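You operate a simulated robot arm through the tools that you are given. There is no shell and no other tool. Be economical: measure what you need, move in short steps, check, and stop when the job is done.

Carry out the task below with a simulated robot arm. There is one attempt and no reset: what you move stays moved.

JOB
Fit the yellow peg in the teal boat and stand the boat on the felt.
Fine: hold the boat in the vice for the fit; vice knob back at free.

The check looks at the end state, three seconds after you hand in, the way a careful person would. Anything else that was tipped, shoved, dropped, spilled or broken makes it a failure.

ROBOT AND FRAMES
A 6-joint arm with a two-finger parallel gripper, fixed in place. Base frame: the origin is at the foot of the arm, x ahead of it, y to its left, z up; the work surface is at about z = 0.005. Lengths are in m, angles in degrees, forces in N, time in s.
With the tool pointing down near the work surface it reaches from about 0.12 to 0.5 m from the base axis. Its first joint turns from -72.0 to 72.0 degrees. Payload 0.65 kg.
Tool frame: the origin (TCP) lies between the finger pads and is the grasp point; the fingertips stand 0.025 m ahead of it; z points along the fingers, y is the line along which they close. Largest opening 0.076 m; finger width 0.018, thickness 0.01; the body of the gripper, 0.036 by 0.078 m, starts 0.045 m behind the TCP.
Orientation is that of the tool frame in the base frame, as a unit quaternion [x, y, z, w]. With the fingers straight down and closing along the base's y, the tool's x points along the base's -x, its y along +y and its z along -z.

CONTROLS
- The arm moves only by the tool arm_command. Its argument "moves" is a list of rows, each an object of numbers (a shift or turn left out is 0, a gripper value left out holds the last): "grip": the gripper command, from -1 (shut) to 1 (fully open), values between in proportion; "x", "y", "z": the shift along the tool's x, y, z in m; "ax", "ay", "az": the turn, a rotation vector about the tool's x, y, z in degrees. In form: [{"grip": .., "x": .., "y": .., "z": .., "ax": .., "ay": .., "az": ..}, ...]. A call has 1 to 8 rows; each row is the pose to reach, as a shift and turn from the pose commanded when the call began, along the tool's axes at that moment. Rows are played at 5 a second. More than 0.05 m and 8.6 degrees between two rows, or a gripper value outside its range, and nothing of the call is played. Where a pose cannot be reached the arm comes as near as it can. A force on the tool above 40 N (or 10 N above the force at the start of the call, whichever is more), or a blocked arm, ends the call early, and 0.2 s more pass. Each finger travels about 0.108 m/s and halts on what it meets, pressing with about 44 N; the grip force reading is that of the motor and also rises with nothing between the fingers. The clock runs only during rows and for 0.2 s after the last one: add rows that repeat a pose to give the fingers time. It gives the time, the measured TCP pose, the force on the tool (base axes), the opening and the grip force at its end, in the units of the frame above (readings bear some noise).
- Cameras (640 x 400 px; columns grow to the right, rows downward): "scene" is fixed at [0.0476, 0.2616, 0.4208]; the picture's right is [-0.84, -0.55, 0.00], its down [-0.22, 0.34, -0.91] and it looks along [0.50, -0.76, -0.41] (base axes); focal length 214 px, centre (320, 200). "wrist" rides on the gripper at [0.058, 0.011, -0.081] in the tool frame; the picture's right is [-0.18, 0.98, 0.00], its down [-0.75, -0.14, -0.64] and it looks along [-0.63, -0.12, 0.77] (tool axes); focal length 243 px, centre (320, 200). There is no depth. A picture from a camera that has moved, and an enlarged one, comes with that camera's place and axes in the base frame and with its lens.
- get_image(camera): a new picture of that camera. It takes no simulated time.
- close_up(camera, box): a new picture of the part [left, top, right, bottom] of that camera's present view, enlarged. It takes no simulated time.
- job_done(): hands the job in; it is judged then, once.

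Work in short steps. Places have to be worked out from the pictures, the camera data and where the tool is seen: move nearer, look again, correct. Check each grasp and each placing, and mend what went wrong. You have 120 turns and 76 pictures in all, those below and enlarged ones among them. Open the gripper and draw the arm clear of the work before you hand the job in, unless the task says otherwise; then end with one line.

The tools are called after ">>>" as a command line: name --argument value ..., lists and objects as JSON in quotes. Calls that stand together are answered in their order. arm_command: Moves the arm, as the interface text tells. Its arguments: {"type":"object","properties":{"moves":{"type":"array"}},"required":["moves"]} The other tools are called the same way: get_image (camera) takes a picture; close_up (camera, box) takes an enlarged picture of a part of a camera's view; job_done () hands the job in.

At the start:

```text
time_s: 0.0
position: [0.2517, -0.1834, 0.3512]
tcp_rot: [0.0, 1.0, 0.0, 0.0]
ft_force: [-0.5, 1.1, 0.0]
opening: 0.0759
finger_force: 0.1
```

scene: 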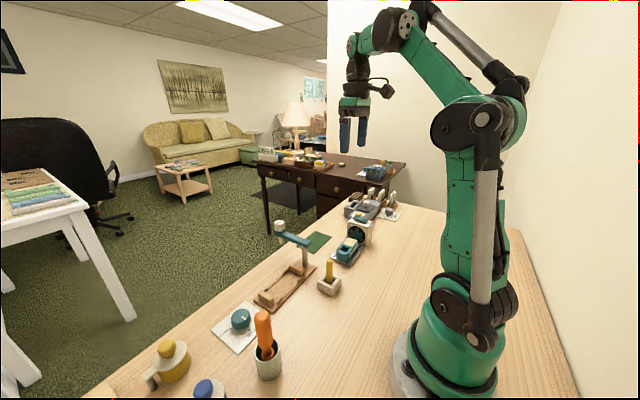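
wrist: 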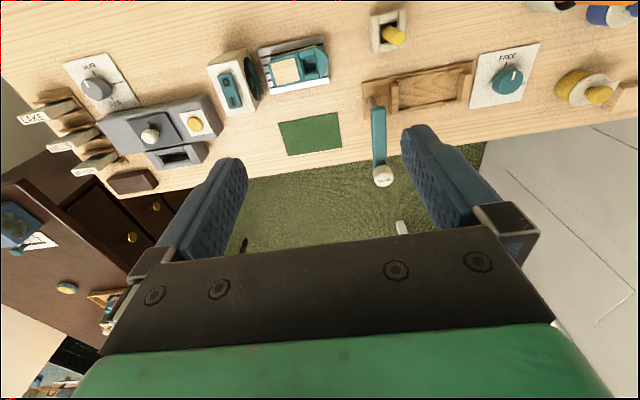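

I'll enlarge both views to identify the objects before moving.

>>> close_up --camera "wrist" --box '[0, 0, 340, 210]'

>>> close_up --camera "wrist" --box '[340, 0, 640, 188]'

>>> close_up --camera "scene" --box '[240, 150, 440, 275]'

>>> close_up --camera "scene" --box '[120, 220, 360, 400]'

```text
1.88 times, centred on (170, 105) of wrist
camera zoom: at [0.1932, -0.1723, 0.4328], right [0.18, 0.98, 0.0], down [0.75, -0.14, 0.64], along [0.63, -0.12, -0.77], focal length 457 px, centre (602, 379)
```

zoom: 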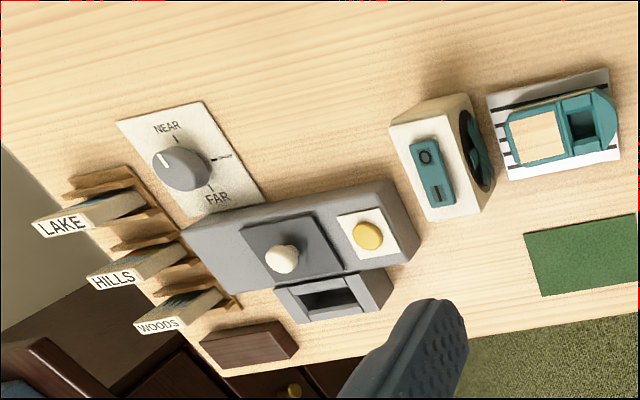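

```text
2.13 times, centred on (490, 94) of wrist
camera zoom: at [0.1932, -0.1723, 0.4328], right [0.18, 0.98, 0.0], down [0.75, -0.14, 0.64], along [0.63, -0.12, -0.77], focal length 516 px, centre (-42, 426)
```

zoom: 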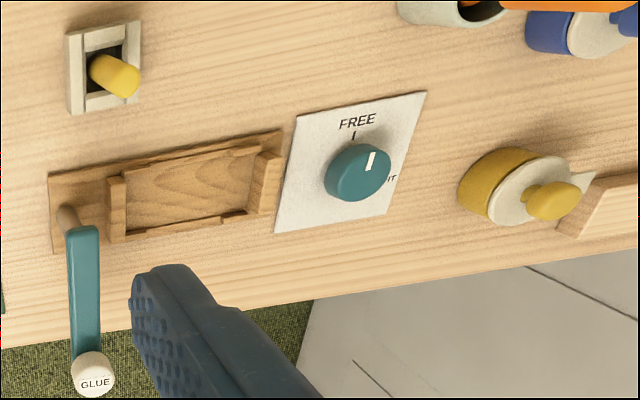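

```text
3.20 times, centred on (340, 212) of scene
camera zoom: at [0.0476, 0.2616, 0.4208], right [-0.84, -0.55, 0.0], down [-0.22, 0.34, -0.91], along [0.5, -0.76, -0.41], focal length 686 px, centre (256, 160)
```

zoom: 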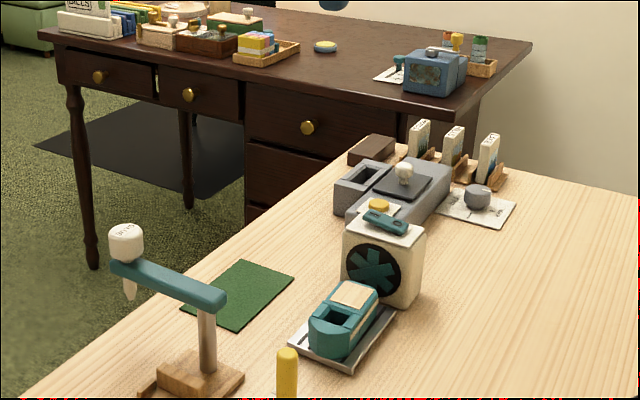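

```text
2.22 times, centred on (240, 310) of scene
camera zoom: at [0.0476, 0.2616, 0.4208], right [-0.84, -0.55, 0.0], down [-0.22, 0.34, -0.91], along [0.5, -0.76, -0.41], focal length 477 px, centre (498, -44)
```

zoom: 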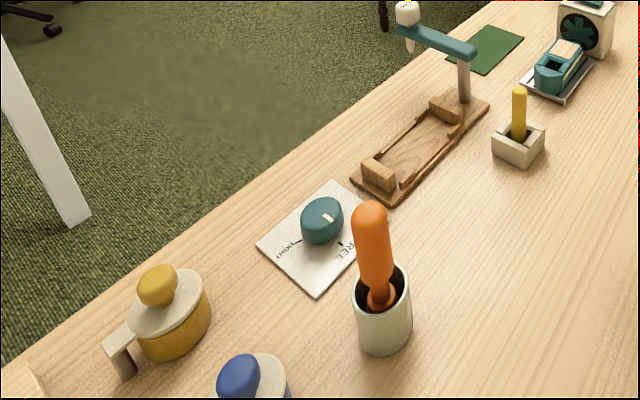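

The boat sits on a grey tray at about (0.266,-0.22), the peg at about (0.245,-0.086), the vice at about (0.336,-0.02), the knob at about (0.343,0.092) and the felt at about (0.383,-0.228). I'll zoom in tighter for details.

>>> close_up --camera "wrist" --box '[250, 25, 346, 85]'

>>> close_up --camera "wrist" --box '[350, 0, 550, 125]'

>>> close_up --camera "scene" --box '[250, 210, 378, 310]'

```text
6.67 times, centred on (298, 55) of wrist
camera zoom: at [0.1932, -0.1723, 0.4328], right [0.18, 0.98, 0.0], down [0.75, -0.14, 0.64], along [0.63, -0.12, -0.77], focal length 1618 px, centre (467, 1167)
```

zoom: 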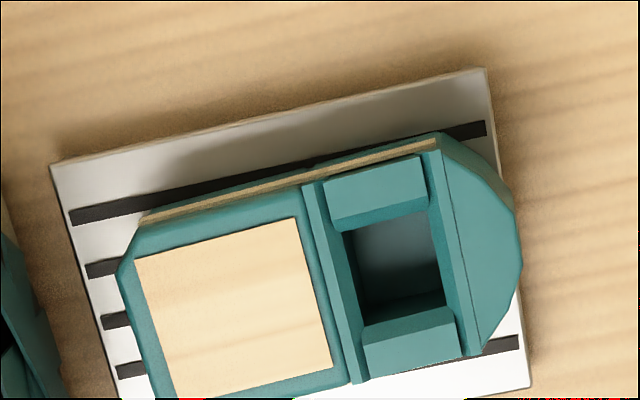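

```text
3.20 times, centred on (450, 62) of wrist
camera zoom: at [0.1932, -0.1723, 0.4328], right [0.18, 0.98, 0.0], down [0.75, -0.14, 0.64], along [0.63, -0.12, -0.77], focal length 776 px, centre (-96, 640)
```

zoom: 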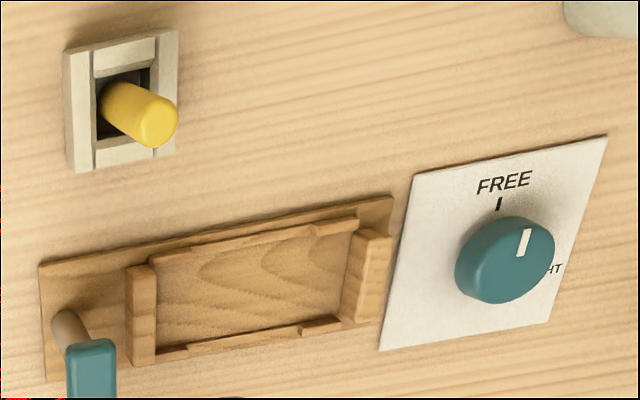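

```text
4.00 times, centred on (314, 260) of scene
camera zoom: at [0.0476, 0.2616, 0.4208], right [-0.84, -0.55, 0.0], down [-0.22, 0.34, -0.91], along [0.5, -0.76, -0.41], focal length 858 px, centre (344, -40)
```

zoom: 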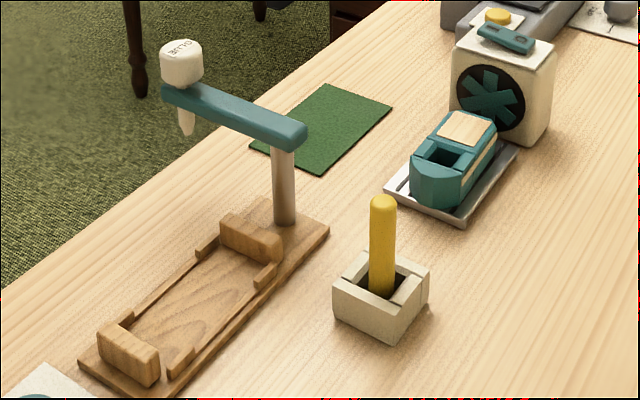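

The tray and vice line up with the base axes. I'll turn the tool +90° about its z, so the fingers close along base x and the camera sits on the +y side.

>>> arm_command --moves '[{"grip": 1, "az": 8}, {"az": 16}, {"az": 24}, {"az": 32}, {"az": 40}, {"az": 48}, {"az": 56}, {"az": 64}]'

>>> arm_command --moves '[{"az": 8}, {"az": 16}, {"az": 24}, {"az": 26}, {"az": 26}]'

>>> get_image --camera "wrist"

```text
time_s: 1.8
position: [0.2514, -0.1819, 0.3522]
tcp_rot: [0.53, 0.848, 0.001, 0.0]
ft_force: [-0.3, 0.6, 0.1]
opening: 0.0758
finger_force: 0.1
```

```text
time_s: 3.0
position: [0.2526, -0.1827, 0.3514]
tcp_rot: [0.708, 0.707, 0.0, 0.0]
ft_force: [0.8, -0.6, 0.0]
opening: 0.076
finger_force: 0.3
```

```text
66 pictures are left
camera wrist: at [0.2629, -0.1247, 0.4336], right [0.98, -0.19, 0.0], down [-0.14, -0.75, 0.64], along [-0.12, -0.63, -0.77], focal length 243 px, centre (320, 200)
```

wrist: 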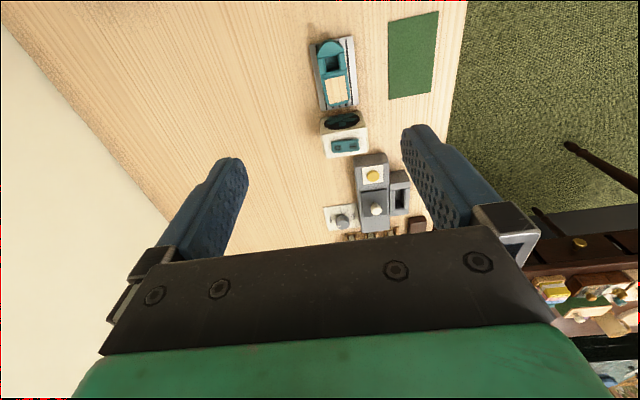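

I'll move +y to view the knob, vice and peg from above.

>>> arm_command --moves '[{"x": 0.05}, {"x": 0.1}, {"x": 0.15}, {"x": 0.2}, {"x": 0.25}, {"x": 0.27}, {"x": 0.27}]'

>>> get_image --camera "wrist"

```text
time_s: 4.6
position: [0.2523, 0.0868, 0.3497]
tcp_rot: [0.707, 0.707, 0.0, 0.0]
ft_force: [-0.6, -0.7, 0.3]
opening: 0.076
finger_force: 0.1
```

```text
65 pictures are left
camera wrist: at [0.2624, 0.1438, 0.431], right [0.98, -0.18, 0.0], down [-0.14, -0.75, 0.64], along [-0.12, -0.63, -0.77], focal length 243 px, centre (320, 200)
```

wrist: 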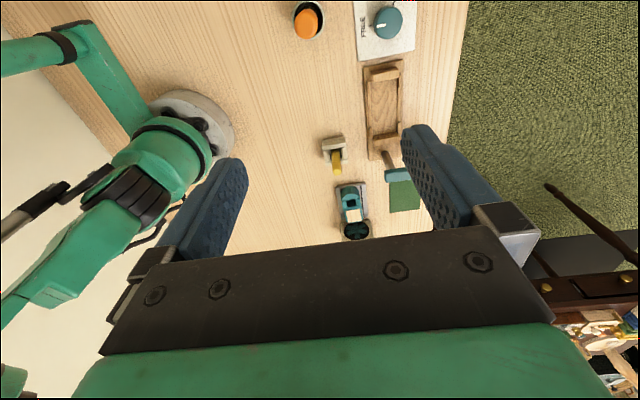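

>>> close_up --camera "wrist" --box '[320, 0, 448, 80]'

>>> close_up --camera "wrist" --box '[310, 55, 438, 175]'

```text
5.00 times, centred on (384, 40) of wrist
camera zoom: at [0.2624, 0.1438, 0.431], right [0.98, -0.18, 0.0], down [-0.14, -0.75, 0.64], along [-0.12, -0.63, -0.77], focal length 1213 px, centre (0, 1000)
```

zoom: 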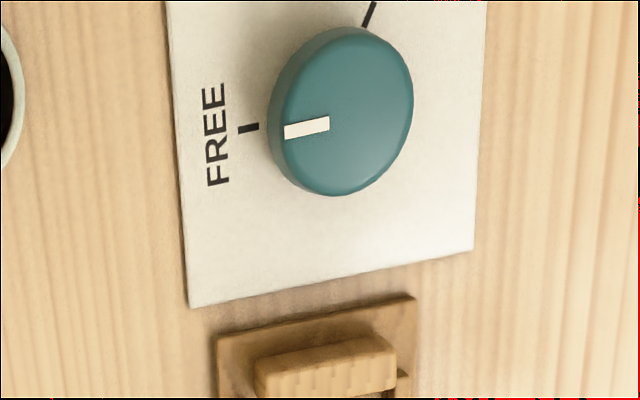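

```text
3.33 times, centred on (374, 115) of wrist
camera zoom: at [0.2624, 0.1438, 0.431], right [0.98, -0.18, 0.0], down [-0.14, -0.75, 0.64], along [-0.12, -0.63, -0.77], focal length 809 px, centre (140, 483)
```

zoom: 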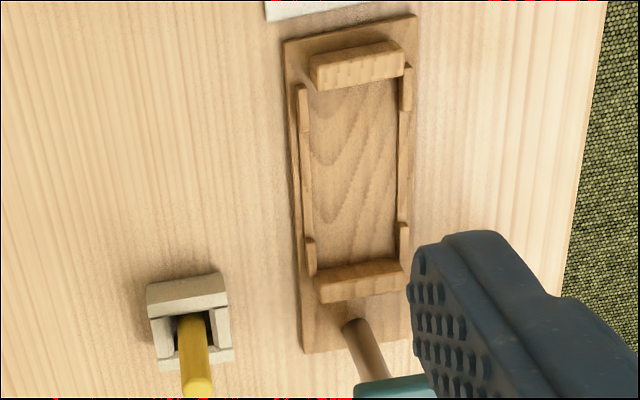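

The knob points to FREE (-x), with TIGHT about 120° clockwise from there. Next I'll go above the boat and look from closer.

>>> arm_command --moves '[{"x": -0.05}, {"x": -0.1}, {"x": -0.15}, {"x": -0.2}, {"x": -0.25}, {"x": -0.3, "y": 0.01}, {"x": -0.309, "y": 0.012, "z": 0.04}, {"x": -0.309, "y": 0.012, "z": 0.08}]'

>>> arm_command --moves '[{"z": 0.045}, {"z": 0.09}, {"z": 0.13}, {"z": 0.15}, {"z": 0.15}]'

>>> get_image --camera "wrist"

>>> close_up --camera "scene" --box '[290, 170, 418, 270]'

```text
refused: row 6 steps farther than a row can; nothing moved
```

```text
time_s: 5.8
position: [0.2504, 0.0867, 0.2012]
tcp_rot: [0.707, 0.707, 0.001, 0.0]
ft_force: [-0.6, -0.5, -0.7]
opening: 0.0762
finger_force: 0.1
```

```text
62 pictures are left
camera wrist: at [0.2608, 0.1454, 0.2823], right [0.98, -0.18, 0.0], down [-0.14, -0.75, 0.64], along [-0.12, -0.63, -0.77], focal length 243 px, centre (320, 200)
```

wrist: 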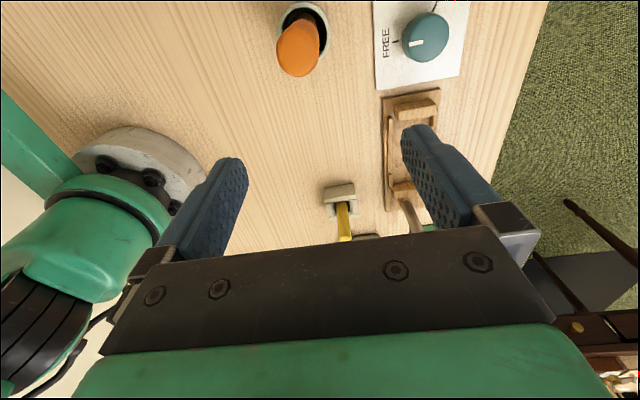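

```text
4.00 times, centred on (354, 220) of scene
camera zoom: at [0.0476, 0.2616, 0.4208], right [-0.84, -0.55, 0.0], down [-0.22, 0.34, -0.91], along [0.5, -0.76, -0.41], focal length 858 px, centre (184, 120)
```

zoom: 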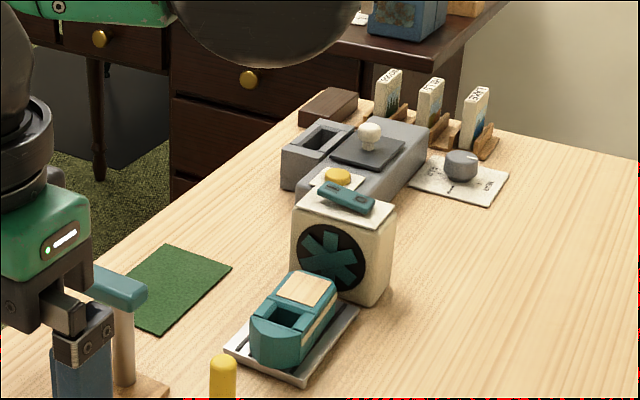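

The first call was refused for a step just over the limit, so the arm only descended to z=0.20. That's still clear of everything, so I'll travel to above the boat at this height.

>>> arm_command --moves '[{"x": -0.045, "y": 0.004}, {"x": -0.09, "y": 0.008}, {"x": -0.135, "y": 0.012}, {"x": -0.18, "y": 0.013}, {"x": -0.225, "y": 0.013}, {"x": -0.27, "y": 0.013}, {"x": -0.305, "y": 0.013}, {"x": -0.305, "y": 0.013, "z": 0.04}]'

>>> arm_command --moves '[{"z": 0.04}, {"z": 0.04}]'

>>> get_image --camera "wrist"

>>> close_up --camera "scene" --box '[290, 180, 418, 280]'

```text
time_s: 7.6
position: [0.2643, -0.2184, 0.1608]
tcp_rot: [0.707, 0.707, 0.0, 0.0]
ft_force: [-0.5, 0.1, -0.6]
opening: 0.0759
finger_force: 0.0
```

```text
time_s: 8.2
position: [0.264, -0.2177, 0.1215]
tcp_rot: [0.707, 0.707, 0.001, 0.0]
ft_force: [0.0, -0.3, 0.3]
opening: 0.076
finger_force: 0.0
```

```text
60 pictures are left
camera wrist: at [0.2748, -0.1591, 0.2039], right [0.98, -0.18, 0.0], down [-0.14, -0.75, 0.64], along [-0.12, -0.63, -0.77], focal length 243 px, centre (320, 200)
```

wrist: 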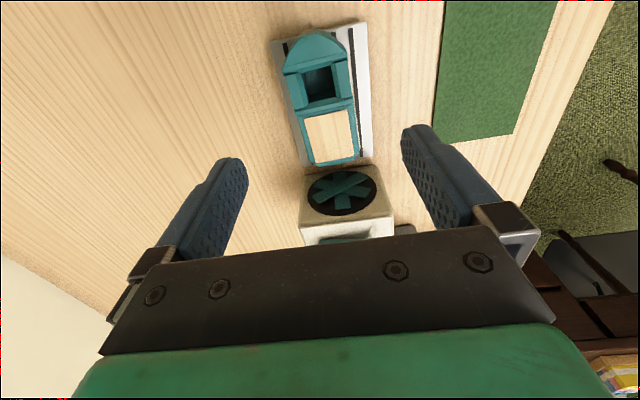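

```text
4.00 times, centred on (354, 230) of scene
camera zoom: at [0.0476, 0.2616, 0.4208], right [-0.84, -0.55, 0.0], down [-0.22, 0.34, -0.91], along [0.5, -0.76, -0.41], focal length 858 px, centre (184, 80)
```

zoom: 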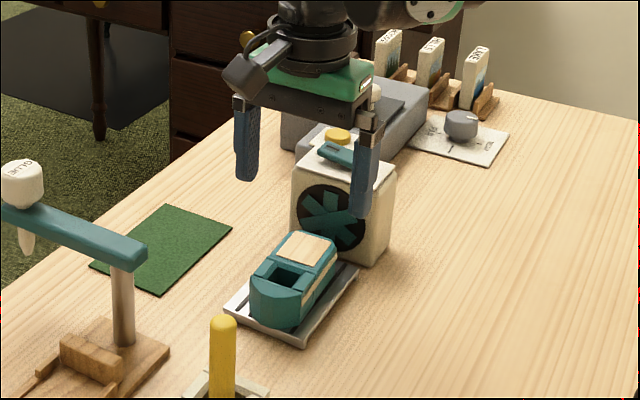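

Now a zoomed wrist view of the boat, to get its exact position.

>>> close_up --camera "wrist" --box '[240, 10, 400, 180]'

>>> close_up --camera "scene" --box '[335, 210, 391, 270]'

```text
2.35 times, centred on (320, 95) of wrist
camera zoom: at [0.2748, -0.1591, 0.2039], right [0.98, -0.18, 0.0], down [-0.14, -0.75, 0.64], along [-0.12, -0.63, -0.77], focal length 571 px, centre (320, 447)
```

zoom: 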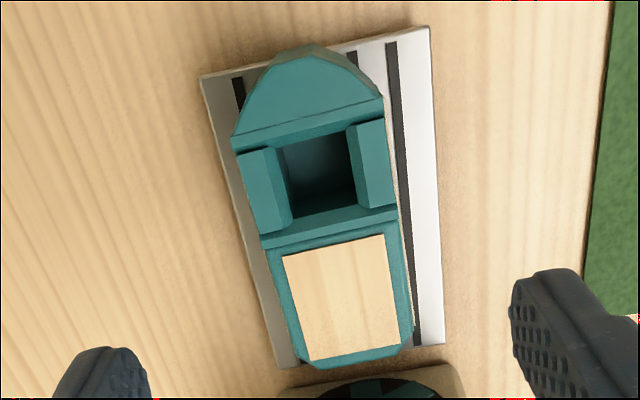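

```text
6.67 times, centred on (363, 240) of scene
camera zoom: at [0.0476, 0.2616, 0.4208], right [-0.84, -0.55, 0.0], down [-0.22, 0.34, -0.91], along [0.5, -0.76, -0.41], focal length 1430 px, centre (33, -67)
```

zoom: 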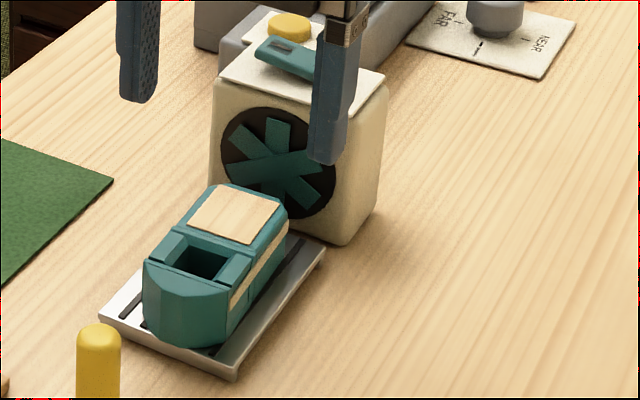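

The boat is centred at about (0.2675,-0.2145), about 0.038 wide, with its top at about z 0.045. I'll descend so the fingertips reach about z 0.03, leaving them above the vice rails later, and close.

>>> arm_command --moves '[{"x": 0.0035, "y": 0.0035, "z": 0.03}, {"x": 0.0035, "y": 0.0035, "z": 0.055}, {"x": 0.0035, "y": 0.0035, "z": 0.0665}, {"x": 0.0035, "y": 0.0035, "z": 0.0665}]'

>>> close_up --camera "wrist" --box '[160, 0, 480, 200]'

>>> close_up --camera "scene" --box '[319, 200, 407, 280]'

```text
time_s: 9.2
position: [0.2687, -0.2134, 0.0565]
tcp_rot: [0.707, 0.707, 0.0, 0.0]
ft_force: [-0.4, -0.5, -0.1]
opening: 0.076
finger_force: 0.1
```

```text
2.00 times, centred on (320, 100) of wrist
camera zoom: at [0.2794, -0.1567, 0.1377], right [0.98, -0.18, 0.0], down [-0.14, -0.75, 0.64], along [-0.12, -0.63, -0.77], focal length 485 px, centre (320, 400)
```

zoom: 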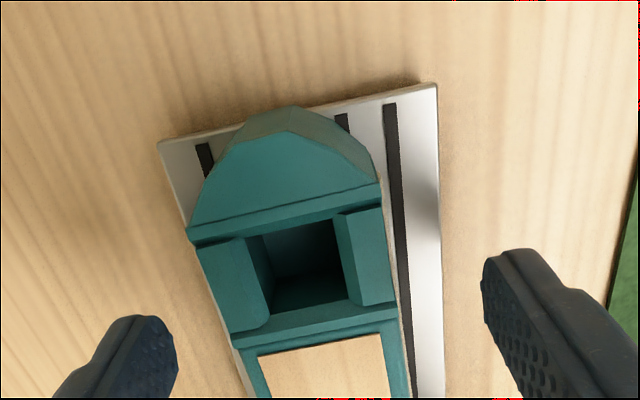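

```text
5.00 times, centred on (363, 240) of scene
camera zoom: at [0.0476, 0.2616, 0.4208], right [-0.84, -0.55, 0.0], down [-0.22, 0.34, -0.91], along [0.5, -0.76, -0.41], focal length 1072 px, centre (105, 0)
```

zoom: 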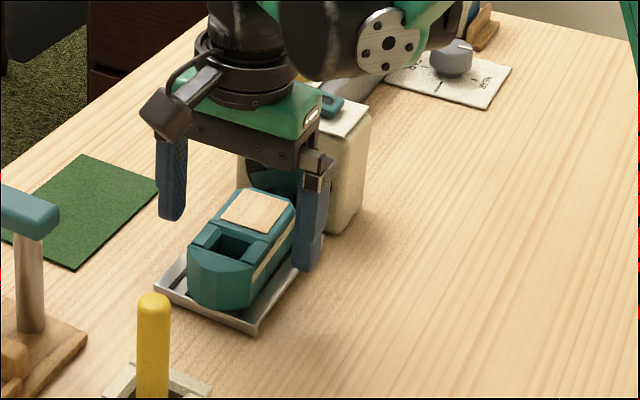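

The boat is centred between the fingers. Closing now.

>>> arm_command --moves '[{"grip": 0.3}, {"grip": 0.0}, {"grip": -0.3}, {"grip": -0.3}, {"grip": -0.3}]'

```text
time_s: 10.4
position: [0.2692, -0.2132, 0.0561]
tcp_rot: [0.707, 0.707, 0.0, 0.001]
ft_force: [-0.2, 0.4, -0.2]
opening: 0.0391
finger_force: 43.7
```

It's gripped at 0.039 wide with full force. Lifting and checking.

>>> arm_command --moves '[{"z": -0.02}, {"z": -0.05}, {"z": -0.09}, {"z": -0.12}, {"z": -0.12}]'

>>> close_up --camera "scene" --box '[260, 140, 420, 280]'

>>> get_image --camera "wrist"

```text
time_s: 11.6
position: [0.27, -0.2144, 0.1749]
tcp_rot: [0.707, 0.707, 0.0, 0.0]
ft_force: [0.4, -0.8, -1.1]
opening: 0.0394
finger_force: 44.4
```

```text
2.86 times, centred on (340, 210) of scene
camera zoom: at [0.0476, 0.2616, 0.4208], right [-0.84, -0.55, 0.0], down [-0.22, 0.34, -0.91], along [0.5, -0.76, -0.41], focal length 613 px, centre (263, 171)
```

zoom: 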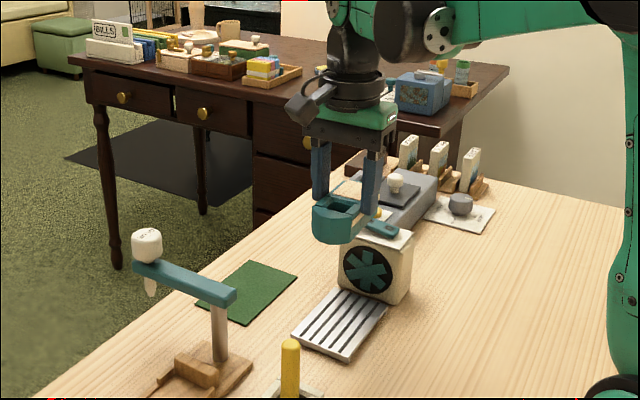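

```text
53 pictures are left
camera wrist: at [0.28, -0.1576, 0.2563], right [0.98, -0.18, 0.0], down [-0.14, -0.75, 0.64], along [-0.12, -0.63, -0.77], focal length 243 px, centre (320, 200)
```

wrist: 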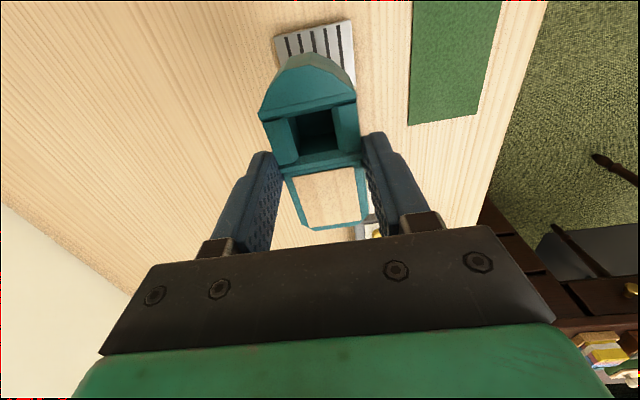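

The boat is held level. I'll carry it in +y first, then +x, to above the vice, keeping clear of the glue arm (top at about z 0.1).

>>> arm_command --moves '[{"x": 0.045}, {"x": 0.09}, {"x": 0.135}, {"x": 0.18}, {"x": 0.196, "y": 0.03}, {"x": 0.196, "y": 0.071}, {"x": 0.196, "y": 0.071}]'

>>> get_image --camera "wrist"

>>> close_up --camera "scene" --box '[230, 180, 374, 310]'

```text
time_s: 13.2
position: [0.3411, -0.0181, 0.1759]
tcp_rot: [0.707, 0.708, 0.0, 0.0]
ft_force: [0.8, -0.6, -0.8]
opening: 0.0392
finger_force: 43.4
```

```text
52 pictures are left
camera wrist: at [0.3507, 0.0386, 0.2561], right [0.98, -0.18, 0.0], down [-0.14, -0.75, 0.64], along [-0.12, -0.63, -0.77], focal length 243 px, centre (320, 200)
```

wrist: 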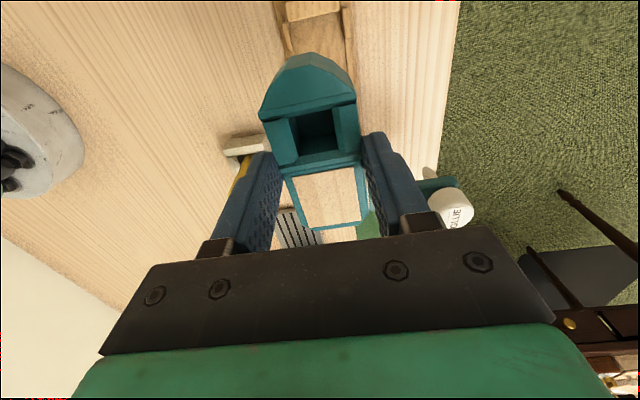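

```text
3.08 times, centred on (302, 245) of scene
camera zoom: at [0.0476, 0.2616, 0.4208], right [-0.84, -0.55, 0.0], down [-0.22, 0.34, -0.91], along [0.5, -0.76, -0.41], focal length 660 px, centre (375, 62)
```

zoom: 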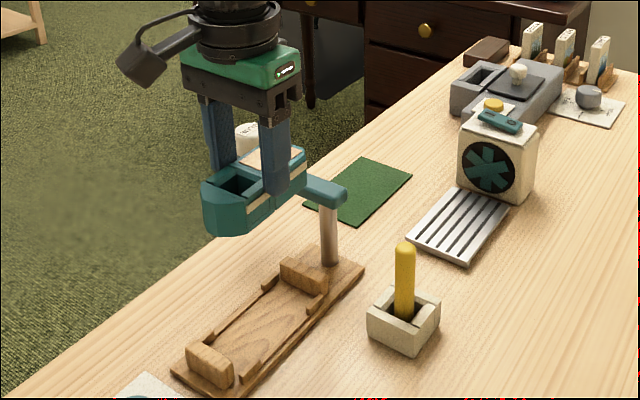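

Clear so far. I'll measure the vice precisely from both views while hovering.

>>> close_up --camera "scene" --box '[250, 240, 330, 316]'

>>> close_up --camera "wrist" --box '[240, 0, 400, 100]'

```text
5.26 times, centred on (290, 278) of scene
camera zoom: at [0.0476, 0.2616, 0.4208], right [-0.84, -0.55, 0.0], down [-0.22, 0.34, -0.91], along [0.5, -0.76, -0.41], focal length 1129 px, centre (478, -210)
```

zoom: 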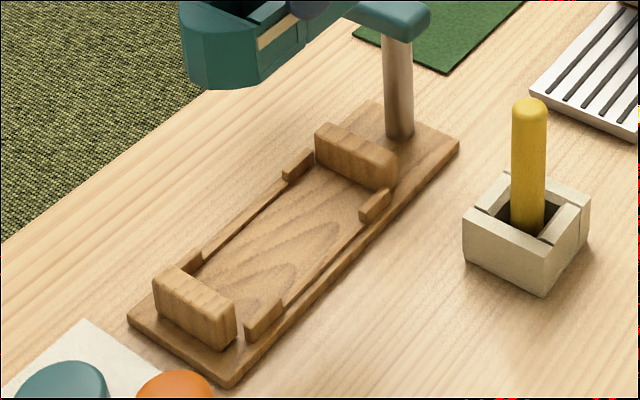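

```text
4.00 times, centred on (320, 50) of wrist
camera zoom: at [0.3507, 0.0386, 0.2561], right [0.98, -0.18, 0.0], down [-0.14, -0.75, 0.64], along [-0.12, -0.63, -0.77], focal length 970 px, centre (320, 800)
```

zoom: 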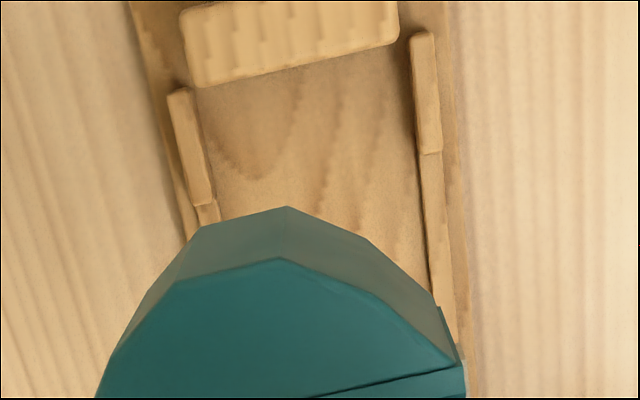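

I put the vice's inner channel at centre about (0.344,-0.0195), about 0.044 wide. I'll shift +3 mm in x, lower to just above the brackets, then check.

>>> arm_command --moves '[{"x": -0.0015, "y": 0.003, "z": 0.03}, {"x": -0.0015, "y": 0.003, "z": 0.06}, {"x": -0.0015, "y": 0.003, "z": 0.085}, {"x": -0.0015, "y": 0.003, "z": 0.1}, {"x": -0.0015, "y": 0.003, "z": 0.1}]'

>>> close_up --camera "wrist" --box '[240, 0, 400, 100]'

>>> close_up --camera "scene" --box '[250, 240, 330, 316]'

```text
time_s: 14.4
position: [0.3428, -0.0201, 0.0755]
tcp_rot: [0.707, 0.707, -0.001, 0.0]
ft_force: [0.1, 0.2, 0.7]
opening: 0.0392
finger_force: 44.1
```

```text
4.00 times, centred on (320, 50) of wrist
camera zoom: at [0.3524, 0.0376, 0.1571], right [0.98, -0.18, 0.0], down [-0.14, -0.75, 0.64], along [-0.12, -0.63, -0.77], focal length 970 px, centre (320, 800)
```

zoom: 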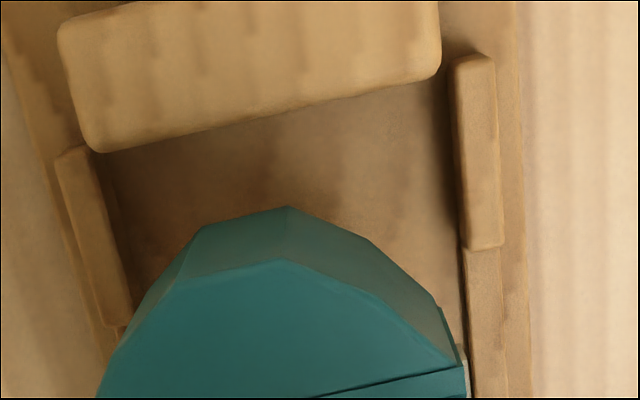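

```text
5.26 times, centred on (290, 278) of scene
camera zoom: at [0.0476, 0.2616, 0.4208], right [-0.84, -0.55, 0.0], down [-0.22, 0.34, -0.91], along [0.5, -0.76, -0.41], focal length 1129 px, centre (478, -210)
```

zoom: 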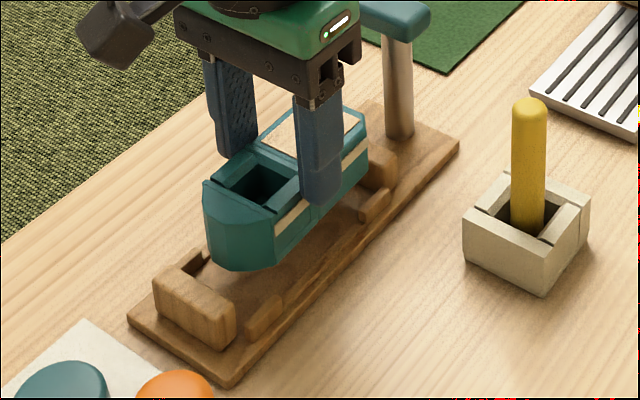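

The boat appears about 2 mm toward -x of the channel centre and slightly toward the -y end. I'll correct by +2 mm in both and lower gently.

>>> arm_command --moves '[{"x": 0.002, "y": 0.002}, {"x": 0.002, "y": 0.002, "z": 0.005}, {"x": 0.002, "y": 0.002, "z": 0.009}, {"x": 0.002, "y": 0.002, "z": 0.012}, {"x": 0.002, "y": 0.002, "z": 0.012}]'

>>> close_up --camera "wrist" --box '[240, 0, 400, 100]'

>>> close_up --camera "scene" --box '[250, 240, 330, 316]'

```text
time_s: 15.6
position: [0.3451, -0.0175, 0.063]
tcp_rot: [0.707, 0.707, 0.0, 0.0]
ft_force: [0.3, 0.2, -0.7]
opening: 0.0395
finger_force: 44.5
```

```text
4.00 times, centred on (320, 50) of wrist
camera zoom: at [0.3548, 0.0396, 0.1445], right [0.98, -0.18, 0.0], down [-0.14, -0.75, 0.64], along [-0.12, -0.63, -0.77], focal length 970 px, centre (320, 800)
```

zoom: 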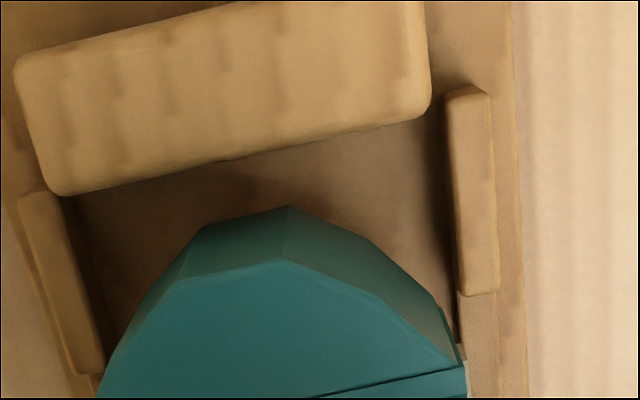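

```text
5.26 times, centred on (290, 278) of scene
camera zoom: at [0.0476, 0.2616, 0.4208], right [-0.84, -0.55, 0.0], down [-0.22, 0.34, -0.91], along [0.5, -0.76, -0.41], focal length 1129 px, centre (478, -210)
```

zoom: 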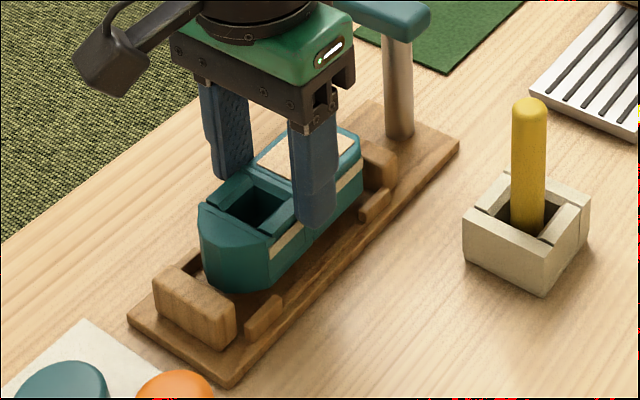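

There's no contact and it's well aligned with the channel. Lowering slowly toward the floor of the vice.

>>> arm_command --moves '[{"z": 0.002}, {"z": 0.004}, {"z": 0.005}, {"z": 0.006}]'

>>> close_up --camera "scene" --box '[250, 240, 330, 316]'

```text
time_s: 16.6
position: [0.3444, -0.0175, 0.0563]
tcp_rot: [0.707, 0.707, 0.001, 0.0]
ft_force: [0.6, 0.5, -0.3]
opening: 0.0392
finger_force: 44.5
```

```text
5.26 times, centred on (290, 278) of scene
camera zoom: at [0.0476, 0.2616, 0.4208], right [-0.84, -0.55, 0.0], down [-0.22, 0.34, -0.91], along [0.5, -0.76, -0.41], focal length 1129 px, centre (478, -210)
```

zoom: 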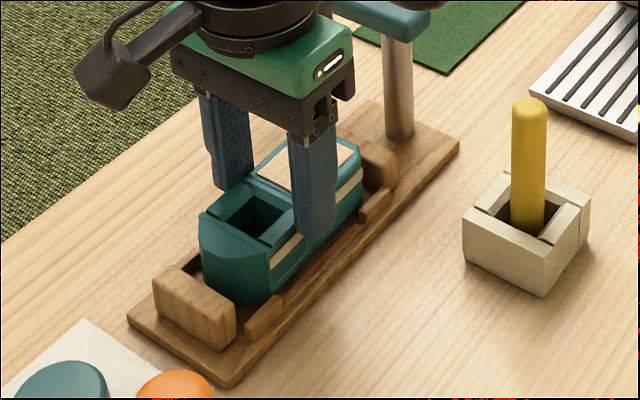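

Still no contact. Continuing in small steps.

>>> arm_command --moves '[{"z": 0.001}, {"z": 0.002}, {"z": 0.003}, {"z": 0.004}, {"z": 0.004}]'

```text
time_s: 17.8
position: [0.3442, -0.0165, 0.0538]
tcp_rot: [0.707, 0.707, 0.0, 0.001]
ft_force: [0.9, -0.7, -0.3]
opening: 0.039
finger_force: 44.2
```

>>> arm_command --moves '[{"z": 0.001}, {"z": 0.002}, {"z": 0.003}, {"z": 0.003}]'

>>> close_up --camera "scene" --box '[255, 250, 319, 310]'

```text
time_s: 18.4
position: [0.3444, -0.0168, 0.0517]
tcp_rot: [0.707, 0.707, 0.0, 0.0]
ft_force: [-1.6, 0.1, 11.7]
opening: 0.0389
finger_force: 43.6
stopped in row 3: the force on the tool passed its limit (the readings are from after the stop); the commanded pose is now the measured one
```

```text
6.67 times, centred on (287, 280) of scene
camera zoom: at [0.0475, 0.2616, 0.4208], right [-0.84, -0.55, 0.0], down [-0.22, 0.34, -0.91], along [0.5, -0.76, -0.41], focal length 1430 px, centre (540, -333)
```

zoom: 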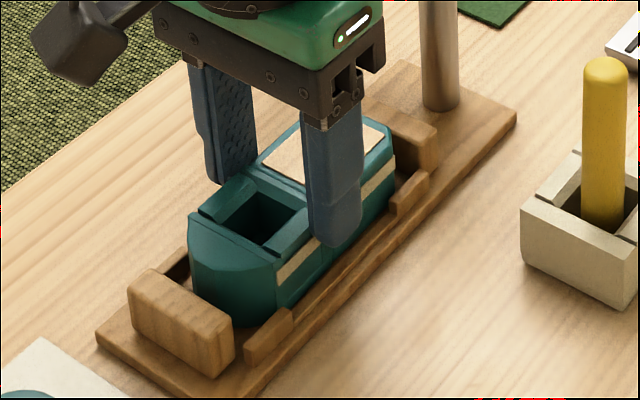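

It made contact at z≈0.052 and looks seated between the brackets. I'll release and retreat up.

>>> arm_command --moves '[{"grip": 0.0}, {"grip": 0.4}, {"grip": 0.6}, {"grip": 0.6, "z": -0.03}, {"grip": 0.6, "z": -0.07}, {"grip": 0.6, "z": -0.11}, {"grip": 0.6, "z": -0.13}]'

>>> close_up --camera "wrist" --box '[240, 0, 400, 200]'

>>> close_up --camera "scene" --box '[255, 250, 319, 310]'

```text
time_s: 20.0
position: [0.3428, -0.0169, 0.1827]
tcp_rot: [0.707, 0.707, 0.0, 0.0]
ft_force: [0.4, -0.2, 1.3]
opening: 0.0609
finger_force: 0.0
```

```text
2.00 times, centred on (320, 100) of wrist
camera zoom: at [0.3536, 0.0408, 0.2643], right [0.98, -0.18, 0.0], down [-0.14, -0.75, 0.64], along [-0.12, -0.63, -0.77], focal length 485 px, centre (320, 400)
```

zoom: 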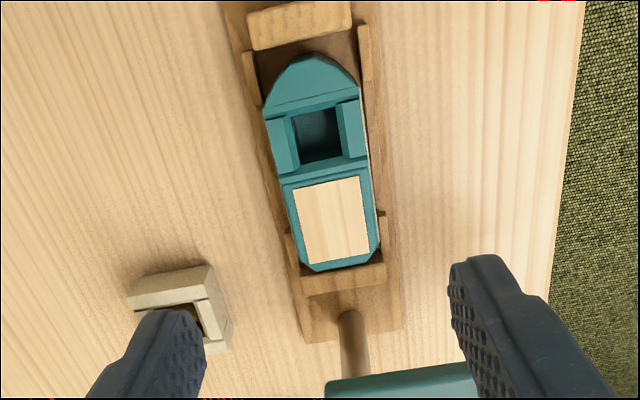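

```text
6.67 times, centred on (287, 280) of scene
camera zoom: at [0.0476, 0.2616, 0.4208], right [-0.84, -0.55, 0.0], down [-0.22, 0.34, -0.91], along [0.5, -0.76, -0.41], focal length 1430 px, centre (540, -333)
```

zoom: 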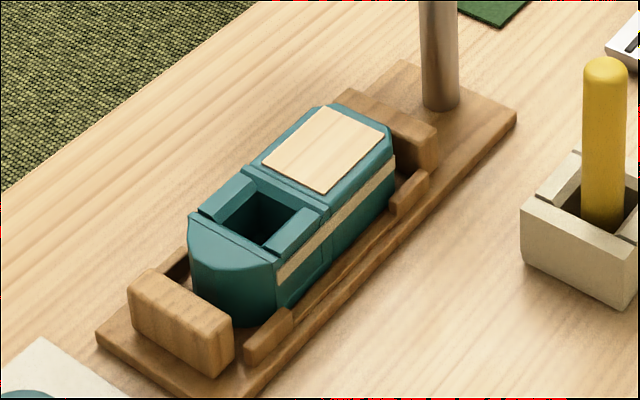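

The boat is seated squarely in the vice. Next is the knob at about (0.3465,0.100); I'll move above it and look.

>>> arm_command --moves '[{"grip": 1, "x": 0.045}, {"x": 0.09}, {"x": 0.117, "y": 0.002}, {"x": 0.117, "y": 0.002, "z": 0.04}, {"x": 0.117, "y": 0.002, "z": 0.06}, {"x": 0.117, "y": 0.002, "z": 0.06}]'

>>> close_up --camera "wrist" --box '[160, 0, 480, 200]'

>>> close_up --camera "scene" --box '[190, 260, 310, 385]'

```text
time_s: 21.4
position: [0.3454, 0.0991, 0.1226]
tcp_rot: [0.708, 0.707, 0.001, -0.001]
ft_force: [0.2, -0.5, 1.0]
opening: 0.0761
finger_force: 0.1
```

```text
2.00 times, centred on (320, 100) of wrist
camera zoom: at [0.3566, 0.1567, 0.204], right [0.98, -0.18, 0.0], down [-0.14, -0.75, 0.64], along [-0.12, -0.63, -0.77], focal length 485 px, centre (320, 400)
```

zoom: 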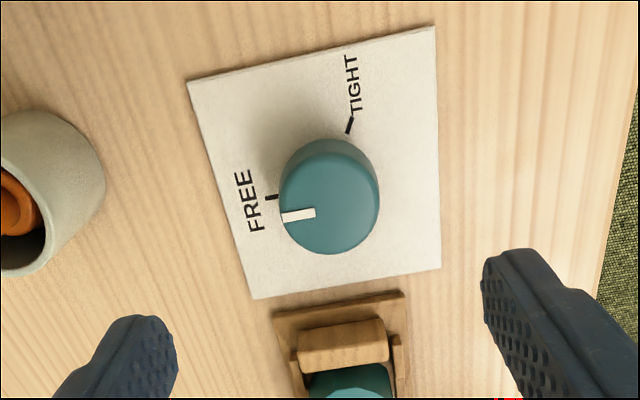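

```text
3.20 times, centred on (250, 322) of scene
camera zoom: at [0.0476, 0.2616, 0.4208], right [-0.84, -0.55, 0.0], down [-0.22, 0.34, -0.91], along [0.5, -0.76, -0.41], focal length 686 px, centre (544, -192)
```

zoom: 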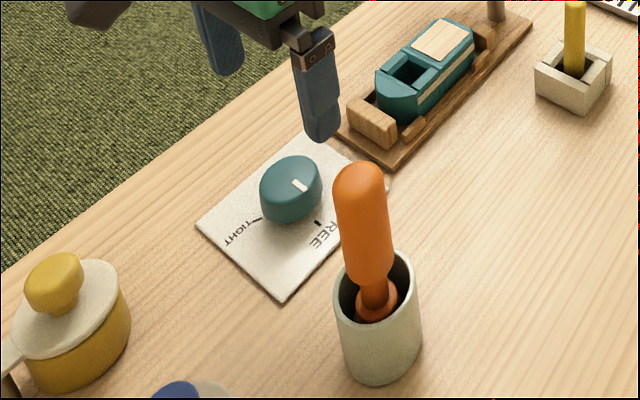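

The knob is centred at about (0.349,0.1005), about 0.036 in diameter with its top at about z 0.03. The mark needs to turn about 120° clockwise. I'll back the wrist off 30°, descend over the knob, then grip.

>>> arm_command --moves '[{"x": 0.001, "y": 0.0035, "az": -8}, {"x": 0.001, "y": 0.0035, "az": -16}, {"x": 0.001, "y": 0.0035, "az": -24}, {"x": 0.001, "y": 0.0035, "az": -30}, {"x": 0.001, "y": 0.0035, "az": -30, "z": 0.04}, {"x": 0.001, "y": 0.0035, "az": -30, "z": 0.07}, {"x": 0.001, "y": 0.0035, "az": -30, "z": 0.084}, {"x": 0.001, "y": 0.0035, "az": -30, "z": 0.084}]'

>>> get_image --camera "wrist"

>>> close_up --camera "scene" --box '[190, 240, 310, 365]'

```text
time_s: 23.2
position: [0.3515, 0.102, 0.0393]
tcp_rot: [0.501, 0.866, 0.001, 0.0]
ft_force: [0.3, -0.2, -0.2]
opening: 0.0765
finger_force: 0.0
```

```text
38 pictures are left
camera wrist: at [0.3302, 0.1561, 0.1205], right [0.94, 0.33, 0.0], down [0.25, -0.72, 0.64], along [0.21, -0.61, -0.77], focal length 243 px, centre (320, 200)
```

wrist: 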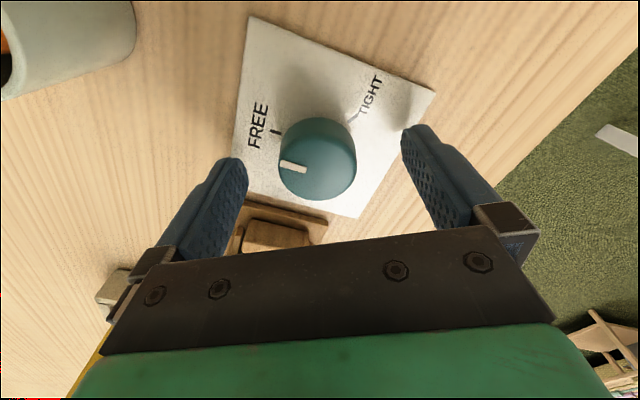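

```text
3.20 times, centred on (250, 302) of scene
camera zoom: at [0.0476, 0.2616, 0.4208], right [-0.84, -0.55, 0.0], down [-0.22, 0.34, -0.91], along [0.5, -0.76, -0.41], focal length 686 px, centre (544, -128)
```

zoom: 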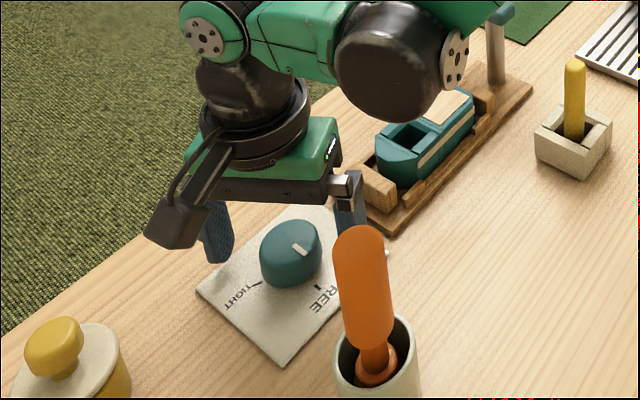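

The knob lies between the fingers, about 2 mm off-centre along the closing line. I'll nudge -2 mm and close on it.

>>> arm_command --moves '[{"y": -0.002, "grip": 0.6}, {"y": -0.002, "grip": 0.2}, {"y": -0.002, "grip": -0.2}, {"y": -0.002, "grip": -0.2}, {"y": -0.002, "grip": -0.2}]'

```text
time_s: 24.4
position: [0.3492, 0.1001, 0.0385]
tcp_rot: [0.5, 0.866, 0.0, 0.0]
ft_force: [9.1, 4.2, 0.6]
opening: 0.0388
finger_force: 5.4
```

One finger presses harder, with about 10 N along +tool y. I'll shift 1 mm that way and finish closing.

>>> arm_command --moves '[{"y": 0.001, "grip": -0.3}, {"y": 0.001, "grip": -0.3}, {"y": 0.001, "grip": -0.3}]'

```text
time_s: 25.2
position: [0.3493, 0.1004, 0.0391]
tcp_rot: [0.5, 0.866, 0.001, 0.0]
ft_force: [11.2, 5.0, 4.9]
opening: 0.0373
finger_force: 6.9
```

>>> close_up --camera "wrist" --box '[200, 60, 440, 260]'

```text
2.00 times, centred on (320, 160) of wrist
camera zoom: at [0.3289, 0.1552, 0.1206], right [0.94, 0.33, 0.0], down [0.25, -0.72, 0.64], along [0.21, -0.61, -0.77], focal length 485 px, centre (320, 280)
```

zoom: 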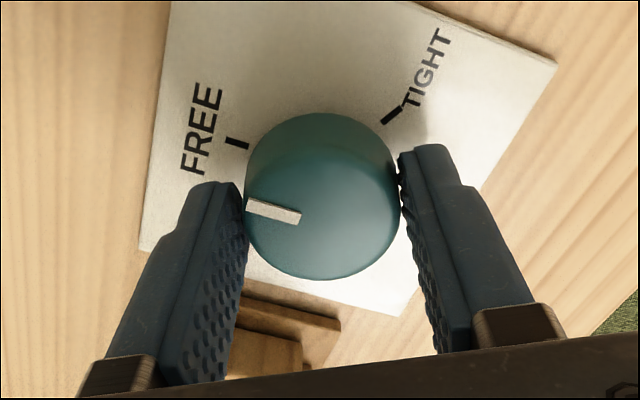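

The knob looks well placed, but the right finger still touches first. I'll shift another 1.5 mm to +tool y while closing.

>>> arm_command --moves '[{"y": 0.0015, "grip": -0.4}, {"y": 0.0015, "grip": -0.4}, {"y": 0.0015, "grip": -0.4}, {"y": 0.0015, "grip": -0.4}]'

```text
time_s: 26.2
position: [0.3505, 0.1004, 0.0377]
tcp_rot: [0.5, 0.866, -0.001, 0.0]
ft_force: [-8.8, -2.7, -5.5]
opening: 0.0365
finger_force: 45.4
```

Now firmly gripped (45 N, 0.0365). I'll start turning clockwise and watch the force.

>>> arm_command --moves '[{"y": -0.0005, "az": 5}, {"y": -0.0005, "az": 12}, {"y": -0.0005, "az": 20}, {"y": -0.0005, "az": 28}, {"y": -0.0005, "az": 30}]'

>>> close_up --camera "wrist" --box '[200, 60, 440, 260]'

```text
time_s: 26.9
position: [0.3501, 0.1011, 0.0381]
tcp_rot: [0.61, 0.792, 0.0, -0.001]
ft_force: [-1.4, 1.7, 9.9]
opening: 0.0366
finger_force: 44.8
stopped in row 3: the force on the tool passed its limit (the readings are from after the stop); the commanded pose is now the measured one
```

```text
2.00 times, centred on (320, 160) of wrist
camera zoom: at [0.3449, 0.1587, 0.1205], right [1.0, 0.07, 0.0], down [0.06, -0.76, 0.64], along [0.05, -0.64, -0.77], focal length 485 px, centre (320, 280)
```

zoom: 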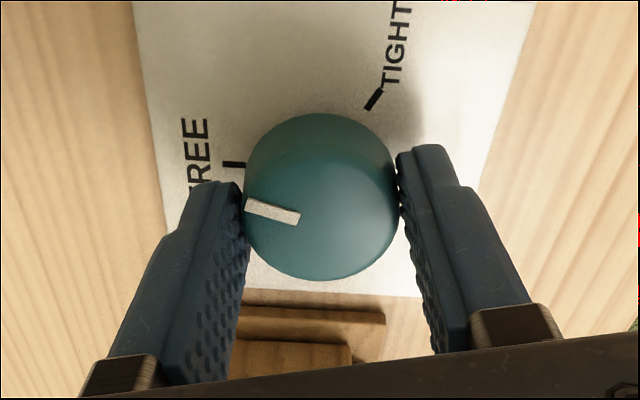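

The knob turns with the gripper, about 15° so far. I'll continue in smaller steps.

>>> arm_command --moves '[{"az": 3}, {"az": 6}, {"az": 9}, {"az": 12}, {"az": 15}, {"az": 18}, {"az": 21}, {"az": 24}]'

```text
time_s: 28.9
position: [0.3491, 0.1014, 0.0384]
tcp_rot: [0.763, 0.647, 0.0, -0.001]
ft_force: [-1.1, 0.9, 10.7]
opening: 0.0367
finger_force: 44.9
stopped in row 8: the force on the tool passed its limit (the readings are from after the stop); the commanded pose is now the measured one
```

About 39° turned. There's a slight upward load, so I'll relieve 1 mm in z and continue.

>>> arm_command --moves '[{"z": -0.0007, "az": 1}, {"z": -0.0007, "az": 5}, {"z": -0.0007, "az": 9}, {"z": -0.0007, "az": 13}, {"z": -0.0007, "az": 17}, {"z": -0.0007, "az": 21}, {"z": -0.0007, "az": 25}, {"z": -0.0007, "az": 29}]'

>>> close_up --camera "wrist" --box '[200, 60, 440, 260]'

```text
time_s: 30.7
position: [0.3506, 0.1014, 0.0402]
tcp_rot: [0.9, 0.435, 0.0, 0.001]
ft_force: [23.7, -1.1, -28.9]
opening: 0.0364
finger_force: 45.0
```

```text
2.00 times, centred on (320, 160) of wrist
camera zoom: at [0.394, 0.1382, 0.1211], right [0.66, -0.75, 0.0], down [-0.58, -0.5, 0.64], along [-0.48, -0.42, -0.77], focal length 485 px, centre (320, 280)
```

zoom: 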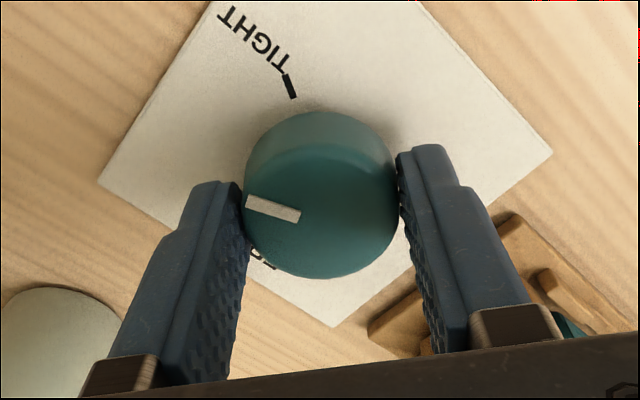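

About 68° turned. Side and lift loads have built up, so I'll relieve them and finish the rest (about 52°) in two calls.

>>> arm_command --moves '[{"x": 0.0006, "y": 0.0008, "z": 0.0006}, {"x": 0.0006, "y": 0.0008, "z": 0.0006}]'

>>> arm_command --moves '[{"az": 4}, {"az": 8}, {"az": 12}, {"az": 16}, {"az": 20}, {"az": 24}]'

```text
time_s: 31.3
position: [0.3493, 0.1005, 0.0399]
tcp_rot: [0.9, 0.436, -0.002, 0.0]
ft_force: [2.3, -8.0, 30.3]
opening: 0.0364
finger_force: 45.2
```

```text
time_s: 31.8
position: [0.3506, 0.1009, 0.0393]
tcp_rot: [0.916, 0.401, -0.002, 0.0]
ft_force: [-1.5, 0.4, 11.8]
opening: 0.0364
finger_force: 45.5
stopped in row 2: the force on the tool passed its limit (the readings are from after the stop); the commanded pose is now the measured one
```

The contact is stiff, so I'll continue in short calls with tiny relief.

>>> arm_command --moves '[{"z": -0.0002, "az": 3}, {"z": -0.0002, "az": 6}, {"z": -0.0002, "az": 9}, {"z": -0.0002, "az": 12}, {"z": -0.0002, "az": 15}, {"z": -0.0002, "az": 18}, {"z": -0.0002, "az": 21}, {"z": -0.0002, "az": 24}]'

>>> arm_command --moves '[{"az": 3}, {"az": 6}, {"az": 9}, {"az": 12}, {"az": 15}]'

```text
time_s: 32.9
position: [0.3505, 0.1008, 0.0394]
tcp_rot: [0.957, 0.29, -0.002, 0.002]
ft_force: [-1.8, 0.8, 12.1]
opening: 0.0364
finger_force: 45.0
stopped in row 5: the force on the tool passed its limit (the readings are from after the stop); the commanded pose is now the measured one
```

```text
time_s: 33.9
position: [0.3506, 0.0992, 0.0396]
tcp_rot: [0.979, 0.203, -0.002, -0.008]
ft_force: [-0.1, 1.7, 1.1]
opening: 0.0363
finger_force: 45.2
out of reach, approached as far as the arm can: row 4
stopped in row 4: the force on the tool passed its limit (the readings are from after the stop); the commanded pose is now the measured one
```

The wrist limit is reached at about 97° turned. I'll open, rotate back about 50°, and regrip.

>>> arm_command --moves '[{"grip": 0.2}, {"grip": 0.6}, {"grip": 0.6, "az": -8}, {"grip": 0.6, "az": -16}, {"grip": 0.6, "az": -24}, {"grip": 0.6, "az": -32}, {"grip": 0.6, "az": -40}, {"grip": 0.6, "az": -48}]'

>>> get_image --camera "wrist"

```text
time_s: 35.7
position: [0.3508, 0.0988, 0.0388]
tcp_rot: [0.812, 0.583, 0.0, -0.008]
ft_force: [-0.4, -1.1, -0.5]
opening: 0.0609
finger_force: 0.0
```

```text
33 pictures are left
camera wrist: at [0.3792, 0.149, 0.1213], right [0.87, -0.49, -0.01], down [-0.37, -0.68, 0.64], along [-0.32, -0.55, -0.77], focal length 243 px, centre (320, 200)
```

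wrist: 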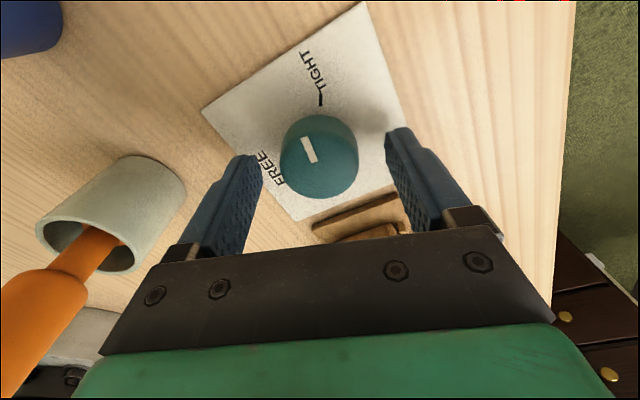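

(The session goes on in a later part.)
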